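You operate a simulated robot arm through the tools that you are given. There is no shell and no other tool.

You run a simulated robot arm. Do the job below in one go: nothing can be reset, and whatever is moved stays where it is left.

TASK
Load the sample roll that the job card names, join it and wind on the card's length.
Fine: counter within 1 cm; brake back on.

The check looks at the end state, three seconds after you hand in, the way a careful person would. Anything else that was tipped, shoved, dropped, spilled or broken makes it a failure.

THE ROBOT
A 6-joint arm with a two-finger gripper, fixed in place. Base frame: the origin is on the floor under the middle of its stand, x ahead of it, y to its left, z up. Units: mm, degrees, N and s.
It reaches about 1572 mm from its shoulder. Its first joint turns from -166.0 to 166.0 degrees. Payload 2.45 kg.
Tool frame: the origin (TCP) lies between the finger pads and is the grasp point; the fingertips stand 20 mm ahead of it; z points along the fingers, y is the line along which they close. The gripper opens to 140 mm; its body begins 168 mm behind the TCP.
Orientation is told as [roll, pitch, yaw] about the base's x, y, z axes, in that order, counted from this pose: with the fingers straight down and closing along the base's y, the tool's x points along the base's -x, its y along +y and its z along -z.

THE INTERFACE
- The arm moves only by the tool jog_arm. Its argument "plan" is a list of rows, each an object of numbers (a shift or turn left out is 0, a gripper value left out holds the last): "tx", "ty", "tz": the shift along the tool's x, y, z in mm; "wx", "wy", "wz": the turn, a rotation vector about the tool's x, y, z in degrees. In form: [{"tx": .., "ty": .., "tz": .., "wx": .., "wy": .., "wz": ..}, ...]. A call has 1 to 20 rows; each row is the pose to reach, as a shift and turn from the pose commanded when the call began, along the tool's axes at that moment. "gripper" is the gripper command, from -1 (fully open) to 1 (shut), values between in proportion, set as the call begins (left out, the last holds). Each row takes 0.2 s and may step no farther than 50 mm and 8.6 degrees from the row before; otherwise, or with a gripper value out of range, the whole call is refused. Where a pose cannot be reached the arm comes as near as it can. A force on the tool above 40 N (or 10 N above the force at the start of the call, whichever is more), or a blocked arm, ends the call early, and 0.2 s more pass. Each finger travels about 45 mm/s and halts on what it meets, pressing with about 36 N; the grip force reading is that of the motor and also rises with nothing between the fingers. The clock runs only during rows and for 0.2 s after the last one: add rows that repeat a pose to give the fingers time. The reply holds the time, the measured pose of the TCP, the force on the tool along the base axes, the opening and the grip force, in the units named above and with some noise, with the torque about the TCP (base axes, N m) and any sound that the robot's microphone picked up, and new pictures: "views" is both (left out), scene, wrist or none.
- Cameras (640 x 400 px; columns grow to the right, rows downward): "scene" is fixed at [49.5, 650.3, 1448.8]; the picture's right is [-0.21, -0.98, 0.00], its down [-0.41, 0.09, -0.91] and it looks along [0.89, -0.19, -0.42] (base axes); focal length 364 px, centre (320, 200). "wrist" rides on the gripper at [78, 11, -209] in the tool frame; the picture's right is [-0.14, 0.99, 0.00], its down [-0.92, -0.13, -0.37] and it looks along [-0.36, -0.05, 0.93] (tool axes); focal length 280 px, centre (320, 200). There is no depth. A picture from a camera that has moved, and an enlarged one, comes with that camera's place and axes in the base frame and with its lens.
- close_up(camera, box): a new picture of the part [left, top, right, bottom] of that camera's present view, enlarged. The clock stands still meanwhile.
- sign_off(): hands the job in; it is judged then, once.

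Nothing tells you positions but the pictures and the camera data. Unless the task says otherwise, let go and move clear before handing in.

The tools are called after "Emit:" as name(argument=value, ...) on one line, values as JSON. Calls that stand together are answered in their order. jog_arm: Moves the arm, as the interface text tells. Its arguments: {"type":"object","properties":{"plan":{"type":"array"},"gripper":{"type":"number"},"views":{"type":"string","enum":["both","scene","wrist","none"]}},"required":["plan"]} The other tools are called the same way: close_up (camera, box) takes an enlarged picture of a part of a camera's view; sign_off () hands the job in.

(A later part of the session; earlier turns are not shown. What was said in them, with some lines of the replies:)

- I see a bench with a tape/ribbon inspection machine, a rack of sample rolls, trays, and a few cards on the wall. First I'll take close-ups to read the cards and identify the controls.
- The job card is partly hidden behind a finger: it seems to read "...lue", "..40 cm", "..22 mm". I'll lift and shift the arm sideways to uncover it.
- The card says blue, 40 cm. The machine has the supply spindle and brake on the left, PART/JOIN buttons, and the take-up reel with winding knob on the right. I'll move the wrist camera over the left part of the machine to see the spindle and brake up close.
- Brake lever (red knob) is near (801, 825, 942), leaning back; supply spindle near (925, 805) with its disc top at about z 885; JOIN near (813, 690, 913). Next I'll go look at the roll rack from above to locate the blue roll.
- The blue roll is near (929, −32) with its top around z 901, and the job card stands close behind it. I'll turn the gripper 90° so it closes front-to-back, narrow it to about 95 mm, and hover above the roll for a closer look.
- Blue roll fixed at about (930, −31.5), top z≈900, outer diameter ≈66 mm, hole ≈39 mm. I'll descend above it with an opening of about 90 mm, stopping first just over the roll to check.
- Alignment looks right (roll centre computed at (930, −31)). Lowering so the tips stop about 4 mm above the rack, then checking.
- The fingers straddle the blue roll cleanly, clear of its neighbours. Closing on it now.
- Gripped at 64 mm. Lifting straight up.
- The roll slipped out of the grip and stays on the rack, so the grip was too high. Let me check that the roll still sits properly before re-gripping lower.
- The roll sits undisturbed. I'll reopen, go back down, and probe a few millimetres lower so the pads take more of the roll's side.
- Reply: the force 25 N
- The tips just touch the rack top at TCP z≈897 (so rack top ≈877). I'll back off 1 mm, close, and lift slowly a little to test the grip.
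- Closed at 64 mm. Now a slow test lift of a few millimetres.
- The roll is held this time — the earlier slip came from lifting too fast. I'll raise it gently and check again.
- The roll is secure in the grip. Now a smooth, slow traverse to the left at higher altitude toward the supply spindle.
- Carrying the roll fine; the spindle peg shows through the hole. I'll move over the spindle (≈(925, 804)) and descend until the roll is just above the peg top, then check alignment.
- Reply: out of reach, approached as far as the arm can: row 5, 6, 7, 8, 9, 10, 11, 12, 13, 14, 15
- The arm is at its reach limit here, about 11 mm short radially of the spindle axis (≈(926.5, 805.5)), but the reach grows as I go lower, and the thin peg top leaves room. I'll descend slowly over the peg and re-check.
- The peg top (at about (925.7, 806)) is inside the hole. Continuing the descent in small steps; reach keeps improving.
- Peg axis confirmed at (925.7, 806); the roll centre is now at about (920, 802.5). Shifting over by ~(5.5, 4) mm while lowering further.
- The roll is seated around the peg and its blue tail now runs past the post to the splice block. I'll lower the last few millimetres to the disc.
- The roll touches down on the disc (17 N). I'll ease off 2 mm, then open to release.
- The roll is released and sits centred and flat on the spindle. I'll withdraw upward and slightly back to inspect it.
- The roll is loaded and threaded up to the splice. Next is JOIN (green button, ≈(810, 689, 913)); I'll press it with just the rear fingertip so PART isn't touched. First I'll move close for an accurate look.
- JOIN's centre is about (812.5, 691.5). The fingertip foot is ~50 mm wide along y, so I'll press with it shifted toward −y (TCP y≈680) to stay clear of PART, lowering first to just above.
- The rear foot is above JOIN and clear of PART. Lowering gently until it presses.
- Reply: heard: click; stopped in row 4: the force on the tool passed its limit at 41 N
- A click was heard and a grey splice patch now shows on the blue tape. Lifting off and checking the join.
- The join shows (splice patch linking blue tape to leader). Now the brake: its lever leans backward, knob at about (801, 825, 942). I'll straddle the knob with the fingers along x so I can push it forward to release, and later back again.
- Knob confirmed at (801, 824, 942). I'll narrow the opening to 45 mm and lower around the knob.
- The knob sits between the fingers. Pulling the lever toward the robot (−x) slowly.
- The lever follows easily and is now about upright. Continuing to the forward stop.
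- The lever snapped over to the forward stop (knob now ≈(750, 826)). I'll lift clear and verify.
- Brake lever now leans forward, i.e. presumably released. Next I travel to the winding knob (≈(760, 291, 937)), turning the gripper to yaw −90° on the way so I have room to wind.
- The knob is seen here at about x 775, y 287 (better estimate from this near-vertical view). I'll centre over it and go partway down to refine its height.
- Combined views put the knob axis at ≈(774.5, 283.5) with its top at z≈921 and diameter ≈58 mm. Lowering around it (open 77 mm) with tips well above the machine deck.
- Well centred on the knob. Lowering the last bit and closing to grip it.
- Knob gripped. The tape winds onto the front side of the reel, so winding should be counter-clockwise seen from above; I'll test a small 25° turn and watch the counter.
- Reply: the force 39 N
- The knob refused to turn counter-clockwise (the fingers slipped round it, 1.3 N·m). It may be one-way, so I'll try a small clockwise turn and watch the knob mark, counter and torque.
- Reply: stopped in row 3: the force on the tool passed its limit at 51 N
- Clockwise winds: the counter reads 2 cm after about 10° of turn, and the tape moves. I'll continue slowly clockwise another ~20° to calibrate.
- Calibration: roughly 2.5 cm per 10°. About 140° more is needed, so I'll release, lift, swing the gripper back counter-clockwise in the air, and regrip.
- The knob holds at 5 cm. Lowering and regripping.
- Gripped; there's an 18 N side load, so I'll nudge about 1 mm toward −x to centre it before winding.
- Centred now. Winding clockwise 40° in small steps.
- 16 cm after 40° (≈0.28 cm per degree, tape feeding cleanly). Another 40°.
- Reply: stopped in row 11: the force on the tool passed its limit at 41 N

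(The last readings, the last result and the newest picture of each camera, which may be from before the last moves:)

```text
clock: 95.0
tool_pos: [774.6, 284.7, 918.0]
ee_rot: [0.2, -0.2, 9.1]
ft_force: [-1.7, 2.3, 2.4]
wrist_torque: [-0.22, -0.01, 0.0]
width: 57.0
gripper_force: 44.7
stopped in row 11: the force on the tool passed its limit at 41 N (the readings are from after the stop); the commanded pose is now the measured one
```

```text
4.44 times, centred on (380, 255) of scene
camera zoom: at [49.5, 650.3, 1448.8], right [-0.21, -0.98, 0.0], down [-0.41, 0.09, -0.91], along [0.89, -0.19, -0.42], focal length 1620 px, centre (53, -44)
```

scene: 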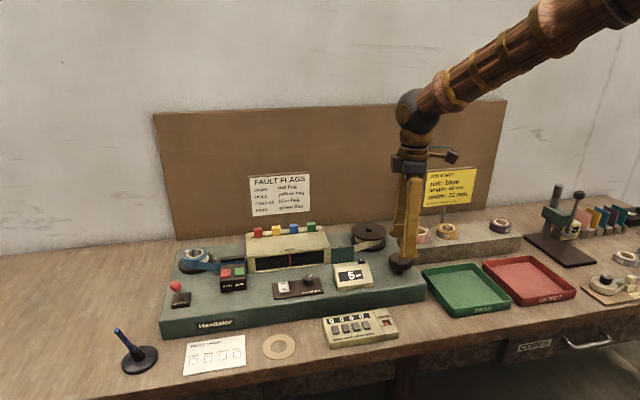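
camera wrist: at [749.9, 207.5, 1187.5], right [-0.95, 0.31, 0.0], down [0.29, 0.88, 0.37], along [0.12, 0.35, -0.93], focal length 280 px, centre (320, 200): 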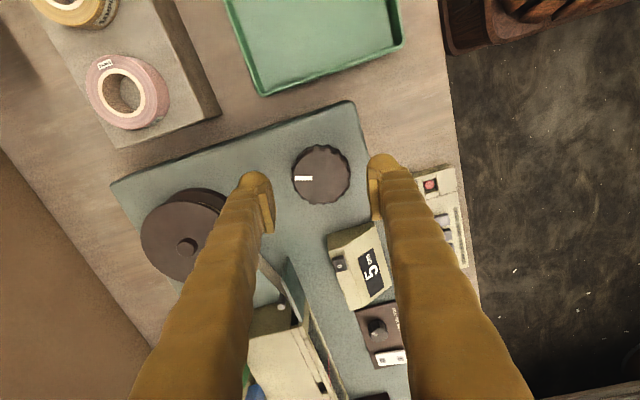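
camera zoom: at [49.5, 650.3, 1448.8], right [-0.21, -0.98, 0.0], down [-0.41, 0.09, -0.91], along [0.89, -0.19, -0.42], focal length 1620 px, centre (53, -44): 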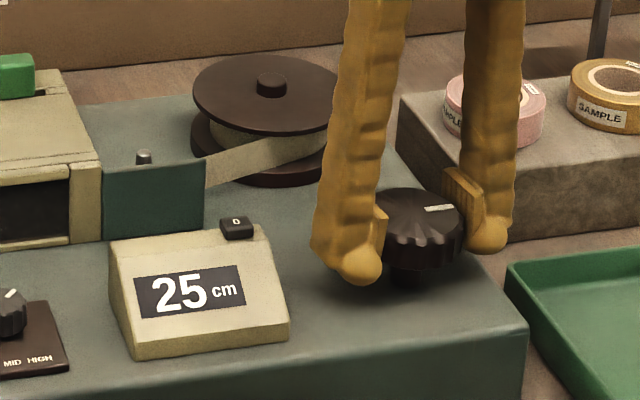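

At 25 cm; a side load stopped it early but forces are low again. Continuing 25° more.

Emit:
jog_arm(plan=[{"wz": 2}, {"wz": 4.5}, {"wz": 7}, {"wz": 9.5}, {"wz": 12}, {"wz": 14.5}, {"wz": 17}, {"wz": 19.5}, {"wz": 22}, {"wz": 25}, {"wz": 25}], views="none")

Emit:
close_up(camera="scene", box=[320, 210, 440, 300])

```text
clock: 97.4
tool_pos: [773.9, 285.6, 918.1]
ee_rot: [0.3, -0.2, -15.9]
ft_force: [9.6, 38.3, 2.6]
wrist_torque: [-0.12, -0.06, 0.05]
width: 57.0
gripper_force: 45.0
```

```text
4.44 times, centred on (380, 255) of scene
camera zoom: at [49.5, 650.3, 1448.8], right [-0.21, -0.98, 0.0], down [-0.41, 0.09, -0.91], along [0.89, -0.19, -0.42], focal length 1620 px, centre (53, -44)
```

zoom: 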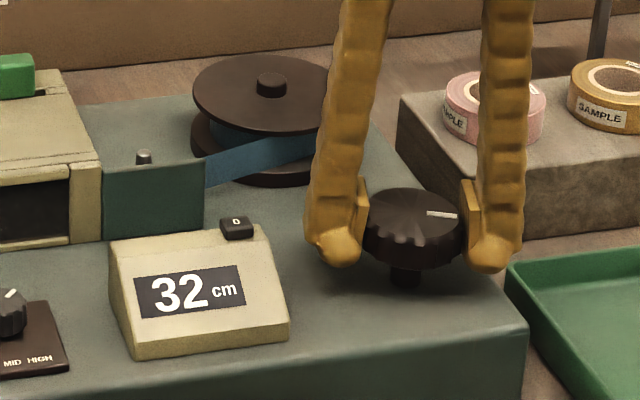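

32 cm, and blue tape has reached the reel. A 38 N side load shows I'm ~2 mm off in y; I'll relieve that first.

Emit:
jog_arm(plan=[{"ty": 0.6}, {"ty": 1.2}, {"ty": 1.8}, {"ty": 1.8}], views="none")

Emit:
close_up(camera="scene", box=[320, 210, 440, 300])

```text
clock: 98.4
tool_pos: [773.2, 284.5, 918.2]
ee_rot: [0.2, -0.1, -15.8]
ft_force: [0.8, 4.4, 19.7]
wrist_torque: [-0.2, 0.21, 0.02]
width: 57.0
gripper_force: 45.4
```

```text
4.44 times, centred on (380, 255) of scene
camera zoom: at [49.5, 650.3, 1448.8], right [-0.21, -0.98, 0.0], down [-0.41, 0.09, -0.91], along [0.89, -0.19, -0.42], focal length 1620 px, centre (53, -44)
```

zoom: 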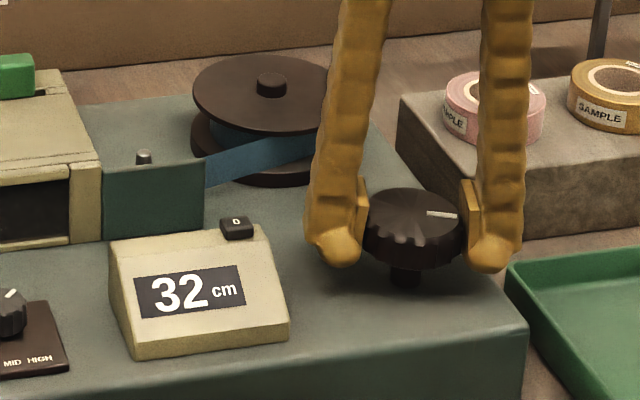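

Side load is gone. Turning 20° more, then fine-tuning.

Emit:
jog_arm(plan=[{"wz": 2}, {"wz": 4}, {"wz": 6}, {"wz": 8}, {"wz": 10}, {"wz": 12}, {"wz": 14}, {"wz": 16}, {"wz": 18}, {"wz": 20}, {"wz": 20}], views="none")

Emit:
close_up(camera="scene", box=[320, 210, 440, 300])

```text
clock: 100.8
tool_pos: [773.6, 286.4, 918.2]
ee_rot: [0.2, 0.1, -35.9]
ft_force: [-16.2, -32.2, 7.9]
wrist_torque: [-0.13, 0.02, -0.07]
width: 56.9
gripper_force: 45.3
```

```text
4.44 times, centred on (380, 255) of scene
camera zoom: at [49.5, 650.3, 1448.8], right [-0.21, -0.98, 0.0], down [-0.41, 0.09, -0.91], along [0.89, -0.19, -0.42], focal length 1620 px, centre (53, -44)
```

zoom: 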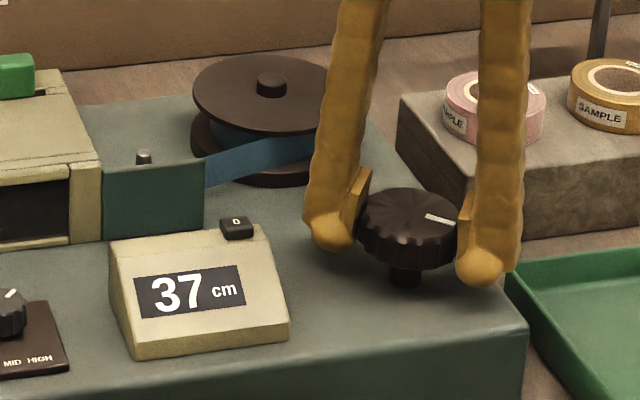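

37 cm. Relieving the side load again before the last few centimetres.

Emit:
jog_arm(plan=[{"ty": -0.6}, {"ty": -1.2}, {"ty": -1.5}, {"ty": -1.5}], views="none")

Emit:
jog_arm(plan=[{"wz": 1.5}, {"wz": 3}, {"wz": 4.5}, {"wz": 6}, {"wz": 7}, {"wz": 7}], views="none")

Emit:
close_up(camera="scene", box=[320, 210, 440, 300])

```text
clock: 101.8
tool_pos: [773.0, 285.9, 919.0]
ee_rot: [0.3, -0.1, -35.9]
ft_force: [2.1, -6.0, -3.2]
wrist_torque: [0.01, -0.06, -0.01]
width: 57.1
gripper_force: 45.5
```

```text
clock: 103.2
tool_pos: [774.6, 285.1, 919.2]
ee_rot: [0.4, 0.0, -42.9]
ft_force: [17.9, 21.5, -14.5]
wrist_torque: [-0.11, 0.18, 0.05]
width: 57.1
gripper_force: 45.0
```

```text
4.44 times, centred on (380, 255) of scene
camera zoom: at [49.5, 650.3, 1448.8], right [-0.21, -0.98, 0.0], down [-0.41, 0.09, -0.91], along [0.89, -0.19, -0.42], focal length 1620 px, centre (53, -44)
```

zoom: 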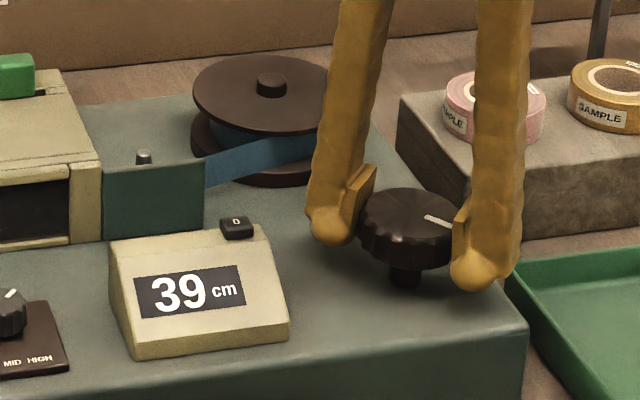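

39 cm. Fine steps now.

Emit:
jog_arm(plan=[{"wz": 0.8}, {"wz": 1.6}, {"wz": 1.6}], views="none")

Emit:
close_up(camera="scene", box=[330, 250, 400, 300])

```text
clock: 104.0
tool_pos: [774.6, 285.6, 917.1]
ee_rot: [0.3, 0.0, -44.5]
ft_force: [20.2, 28.0, -13.2]
wrist_torque: [-0.23, 0.22, 0.02]
width: 57.2
gripper_force: 45.0
```

```text
8.00 times, centred on (365, 275) of scene
camera zoom: at [49.5, 650.3, 1448.8], right [-0.21, -0.98, 0.0], down [-0.41, 0.09, -0.91], along [0.89, -0.19, -0.42], focal length 2915 px, centre (-40, -400)
```

zoom: 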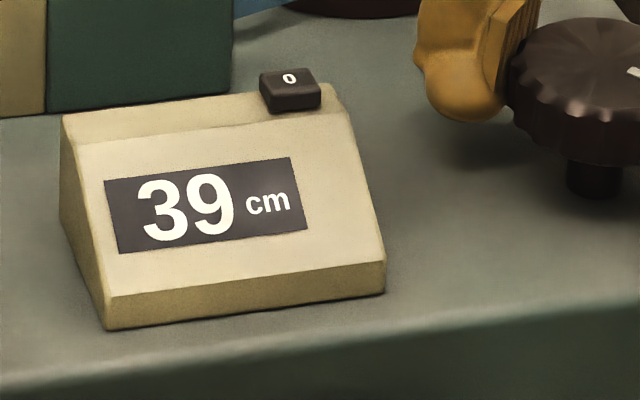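

Emit:
jog_arm(plan=[{"wz": 0.8}, {"wz": 1.6}, {"wz": 1.6}], views="none")

Emit:
close_up(camera="scene", box=[330, 250, 400, 300])

```text
clock: 104.8
tool_pos: [775.3, 285.8, 918.4]
ee_rot: [0.3, 0.1, -46.1]
ft_force: [12.7, 38.9, -1.5]
wrist_torque: [-0.03, 0.23, 0.05]
width: 57.1
gripper_force: 44.9
```

```text
8.00 times, centred on (365, 275) of scene
camera zoom: at [49.5, 650.3, 1448.8], right [-0.21, -0.98, 0.0], down [-0.41, 0.09, -0.91], along [0.89, -0.19, -0.42], focal length 2915 px, centre (-40, -400)
```

zoom: 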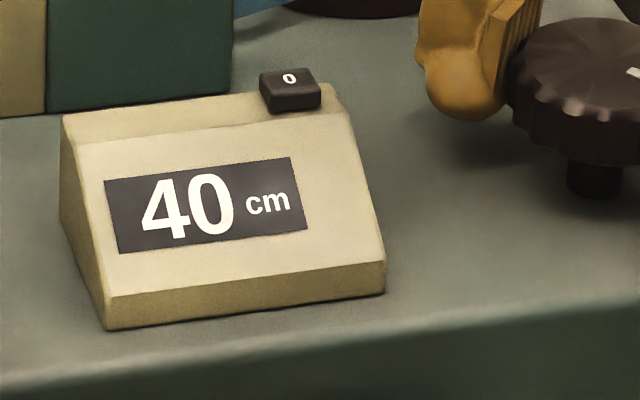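

Counter shows 40 cm. I'll relieve the side load, then open the fingers gently and check the counter holds.

Emit:
jog_arm(plan=[{"ty": 0.7}, {"ty": 1.4}, {"ty": 1.4}], views="none")

Emit:
jog_arm(plan=[{"tz": 0}, {"tz": 0}, {"tz": 0}, {"tz": 0}], gripper=-0.1, views="none")

Emit:
close_up(camera="scene", box=[320, 210, 440, 300])

```text
clock: 105.6
tool_pos: [773.9, 285.5, 918.7]
ee_rot: [0.3, 0.0, -46.0]
ft_force: [-7.8, 15.7, 13.1]
wrist_torque: [-0.14, 0.14, 0.0]
width: 57.1
gripper_force: 44.9
```

```text
clock: 106.6
tool_pos: [774.7, 284.9, 917.7]
ee_rot: [0.3, -0.1, -46.0]
ft_force: [-0.3, -0.4, 0.6]
wrist_torque: [0.04, -0.02, -0.02]
width: 77.1
gripper_force: 0.1
```

```text
4.44 times, centred on (380, 255) of scene
camera zoom: at [49.5, 650.3, 1448.8], right [-0.21, -0.98, 0.0], down [-0.41, 0.09, -0.91], along [0.89, -0.19, -0.42], focal length 1620 px, centre (53, -44)
```

zoom: 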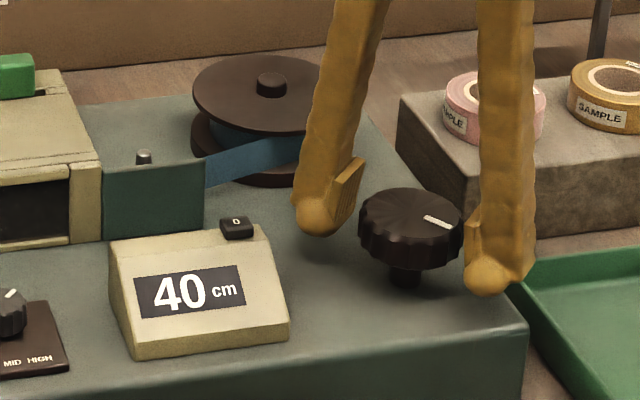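

The counter holds at 40. Raising clear and rotating back to the orientation I used for the brake.

Emit:
jog_arm(plan=[{"tz": -15}, {"tz": -45}, {"tz": -85, "wz": -8.3}, {"tz": -125, "wz": -16.6}, {"tz": -160, "wz": -24.9}, {"tz": -190, "wz": -33.2}, {"tz": -190, "wz": -41.5}, {"tz": -190, "wz": -49.8}, {"tz": -190, "wz": -58.1}, {"tz": -190, "wz": -66.4}, {"tz": -190, "wz": -74.7}, {"tz": -190, "wz": -83}, {"tz": -190, "wz": -91.3}, {"tz": -190, "wz": -99.6}, {"tz": -190, "wz": -107.9}, {"tz": -190, "wz": -116.2}, {"tz": -190, "wz": -124.5}, {"tz": -190, "wz": -132}, {"tz": -190, "wz": -136}, {"tz": -190, "wz": -136}], gripper=0.357, views="scene")

```text
clock: 110.8
tool_pos: [773.1, 285.4, 1108.6]
ee_rot: [-0.2, -0.2, 90.0]
ft_force: [0.1, 0.0, -0.5]
wrist_torque: [0.04, -0.02, 0.0]
width: 45.1
gripper_force: 0.0
```

scene: 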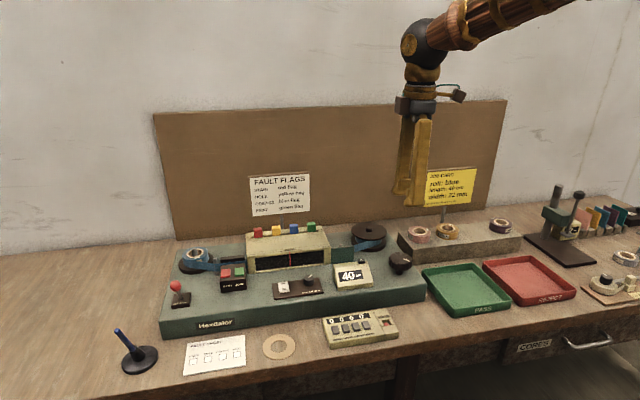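

Now travel at height to above the brake lever (knob ≈(750, 826)).

Emit:
jog_arm(plan=[{"tx": -25, "ty": 1}, {"tx": -70, "ty": 3}, {"tx": -118, "ty": 5}, {"tx": -166, "ty": 7}, {"tx": -214, "ty": 9}, {"tx": -262, "ty": 11}, {"tx": -310, "ty": 13}, {"tx": -358, "ty": 15}, {"tx": -406, "ty": 17}, {"tx": -454, "ty": 19}, {"tx": -500, "ty": 21}, {"tx": -528, "ty": 21}, {"tx": -540, "ty": 21, "tz": 10}, {"tx": -540, "ty": 21, "tz": 40}, {"tx": -540, "ty": 21, "tz": 70}, {"tx": -540, "ty": 21, "tz": 70}])

Emit:
close_up(camera="wrist", box=[220, 120, 420, 260])

```text
clock: 114.2
tool_pos: [752.0, 826.7, 1038.6]
ee_rot: [-0.2, -0.2, 89.9]
ft_force: [-0.2, -0.7, -0.4]
wrist_torque: [0.0, 0.02, 0.03]
width: 45.4
gripper_force: 0.0
camera wrist: at [741.8, 746.6, 1248.8], right [-0.99, 0.14, 0.0], down [0.13, 0.92, 0.37], along [0.05, 0.37, -0.93], focal length 280 px, centre (320, 200)
```

scene: 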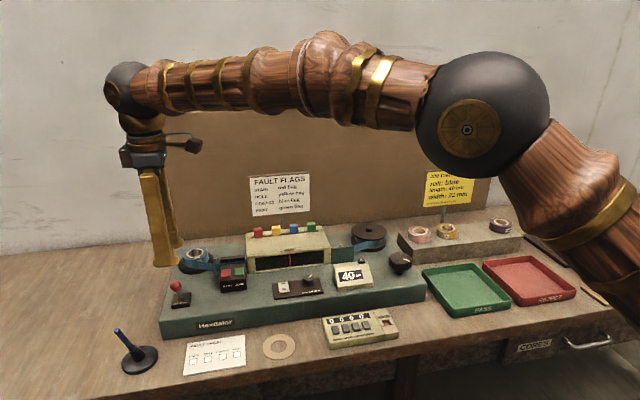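
wrist: 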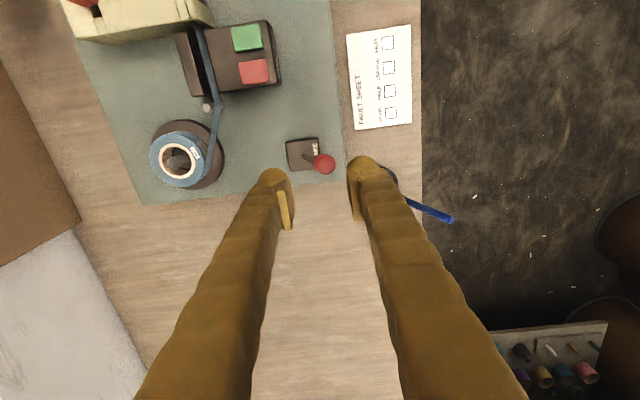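

```text
2.86 times, centred on (320, 190) of wrist
camera zoom: at [741.8, 746.6, 1248.8], right [-0.99, 0.14, 0.0], down [0.13, 0.92, 0.37], along [0.05, 0.37, -0.93], focal length 801 px, centre (320, 229)
```

zoom: 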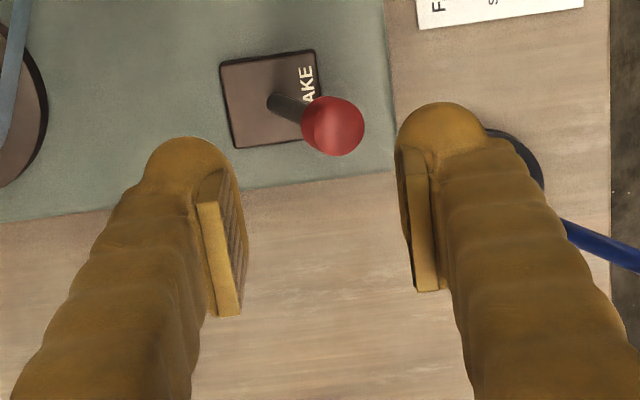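

The knob is at about (748, 825). Lowering around it.

Emit:
jog_arm(plan=[{"tz": 20, "ty": 2}, {"tz": 42, "ty": 3.5}, {"tz": 62, "ty": 3.5}, {"tz": 80, "ty": 3.5}, {"tz": 92, "ty": 3.5}, {"tz": 94, "ty": 3.5}, {"tz": 94, "ty": 3.5}], views="none")

Emit:
close_up(camera="wrist", box=[220, 120, 420, 260])

```text
clock: 115.8
tool_pos: [749.8, 826.2, 946.0]
ee_rot: [0.0, -0.2, 89.8]
ft_force: [-0.4, -0.2, 0.3]
wrist_torque: [-0.01, -0.03, 0.03]
width: 45.0
gripper_force: 0.0
```

```text
2.86 times, centred on (320, 190) of wrist
camera zoom: at [738.6, 747.0, 1155.6], right [-0.99, 0.14, 0.0], down [0.13, 0.92, 0.37], along [0.05, 0.37, -0.93], focal length 801 px, centre (320, 229)
```

zoom: 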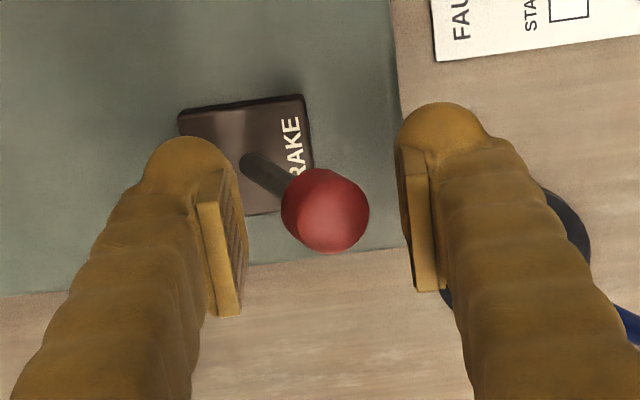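

Knob is straddled. Pushing it back (+x) slowly to re-apply the brake.

Emit:
jog_arm(plan=[{"ty": -6}, {"ty": -12}, {"ty": -18}, {"ty": -24}, {"ty": -30}, {"ty": -36}, {"ty": -42}, {"ty": -48}, {"ty": -54}, {"ty": -58}, {"ty": -58}], views="none")

Emit:
close_up(camera="wrist", box=[220, 120, 420, 260])

Emit:
close_up(camera="scene", box=[140, 210, 240, 310])

```text
clock: 118.2
tool_pos: [809.2, 825.8, 945.7]
ee_rot: [-0.1, -0.1, 90.0]
ft_force: [1.1, -0.4, -1.1]
wrist_torque: [0.02, 0.05, 0.01]
width: 45.2
gripper_force: 0.1
```

```text
2.86 times, centred on (320, 190) of wrist
camera zoom: at [797.0, 746.6, 1155.6], right [-0.99, 0.14, 0.0], down [0.13, 0.92, 0.37], along [0.05, 0.37, -0.93], focal length 801 px, centre (320, 229)
```

zoom: 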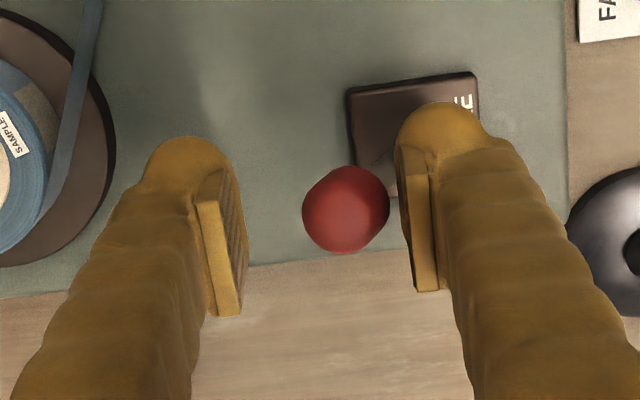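

```text
4.00 times, centred on (190, 260) of scene
camera zoom: at [49.5, 650.3, 1448.8], right [-0.21, -0.98, 0.0], down [-0.41, 0.09, -0.91], along [0.89, -0.19, -0.42], focal length 1458 px, centre (840, -40)
```

zoom: 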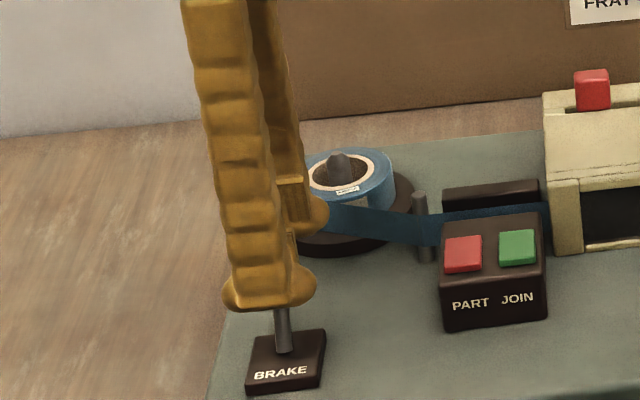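

The lever snapped back to its original position (knob at (801, 825)). I'll centre the fingers around it and lift straight away.

Emit:
jog_arm(plan=[{"ty": 4}, {"ty": 7}, {"ty": 7, "tz": -10}, {"ty": 7, "tz": -30}, {"ty": 7, "tz": -60}, {"ty": 7, "tz": -100}, {"ty": 7, "tz": -140}, {"ty": 20, "tz": -170}, {"ty": 60, "tz": -180}, {"ty": 105, "tz": -180}, {"ty": 150, "tz": -180}, {"ty": 150, "tz": -180}])

Emit:
close_up(camera="scene", box=[140, 220, 290, 320])

Emit:
close_up(camera="scene", box=[310, 210, 440, 310])

```text
clock: 120.8
tool_pos: [659.2, 825.9, 1126.9]
ee_rot: [-0.2, -0.1, 89.9]
ft_force: [-0.5, -0.1, 0.0]
wrist_torque: [0.0, 0.0, 0.01]
width: 45.0
gripper_force: 0.1
camera wrist: at [648.0, 746.3, 1336.1], right [-0.99, 0.14, 0.0], down [0.13, 0.92, 0.37], along [0.05, 0.37, -0.93], focal length 280 px, centre (320, 200)
```

scene: 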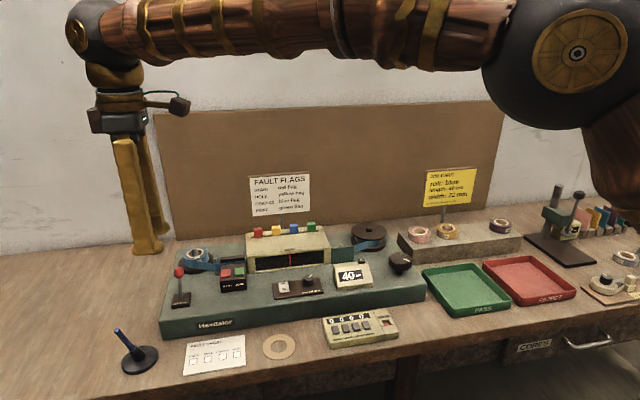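
wrist: 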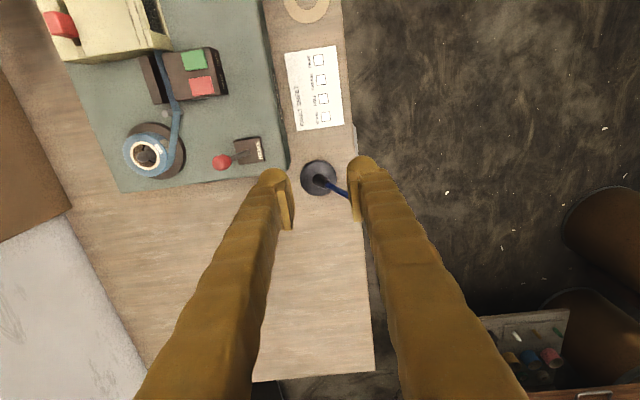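

```text
4.00 times, centred on (215, 270) of scene
camera zoom: at [49.5, 650.3, 1448.8], right [-0.21, -0.98, 0.0], down [-0.41, 0.09, -0.91], along [0.89, -0.19, -0.42], focal length 1458 px, centre (740, -80)
```

zoom: 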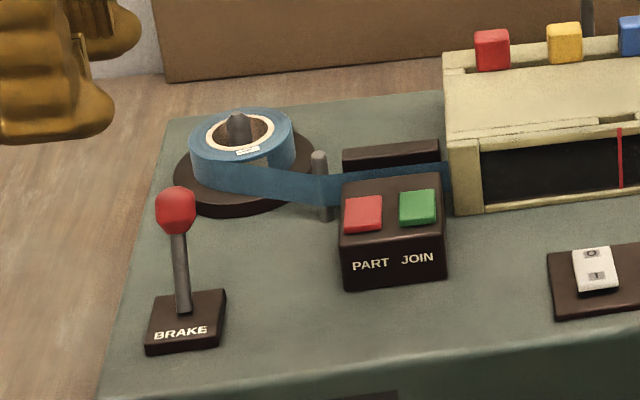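

```text
4.00 times, centred on (375, 260) of scene
camera zoom: at [49.5, 650.3, 1448.8], right [-0.21, -0.98, 0.0], down [-0.41, 0.09, -0.91], along [0.89, -0.19, -0.42], focal length 1458 px, centre (100, -40)
```

zoom: 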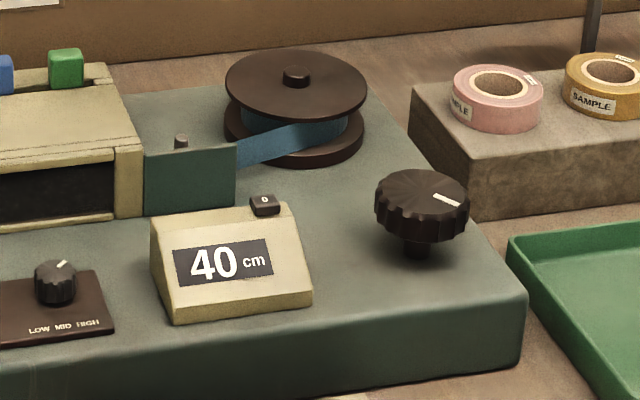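

The end state looks right. The blue roll is on the spindle and joined through to the take-up reel. The counter reads 40 cm, the brake lever is back in its original position, and the other rolls, the trays and the pen stand look undisturbed. The arm is clear and holds nothing, so I'm handing the job in.

Emit:
sign_off()

```text
The job is handed in.
```

The blue roll named on the job card is loaded on the supply spindle, joined to the leader and wound on. The counter reads 40 cm, and I handed the job in.

- **Brake:** I took it off to wind, and it is now back in its starting position, which I took to be "on". Winding went freely with the lever the other way.
- **First pick:** The roll slipped out of the gripper on the first lift because I raised it too fast. It stayed flat in its place on the rack, and the second, slower pick held.
- **Everything else:** The other rolls, the trays, the pen stand and the cards looked undisturbed in the last pictures. The arm is clear and holding nothing.
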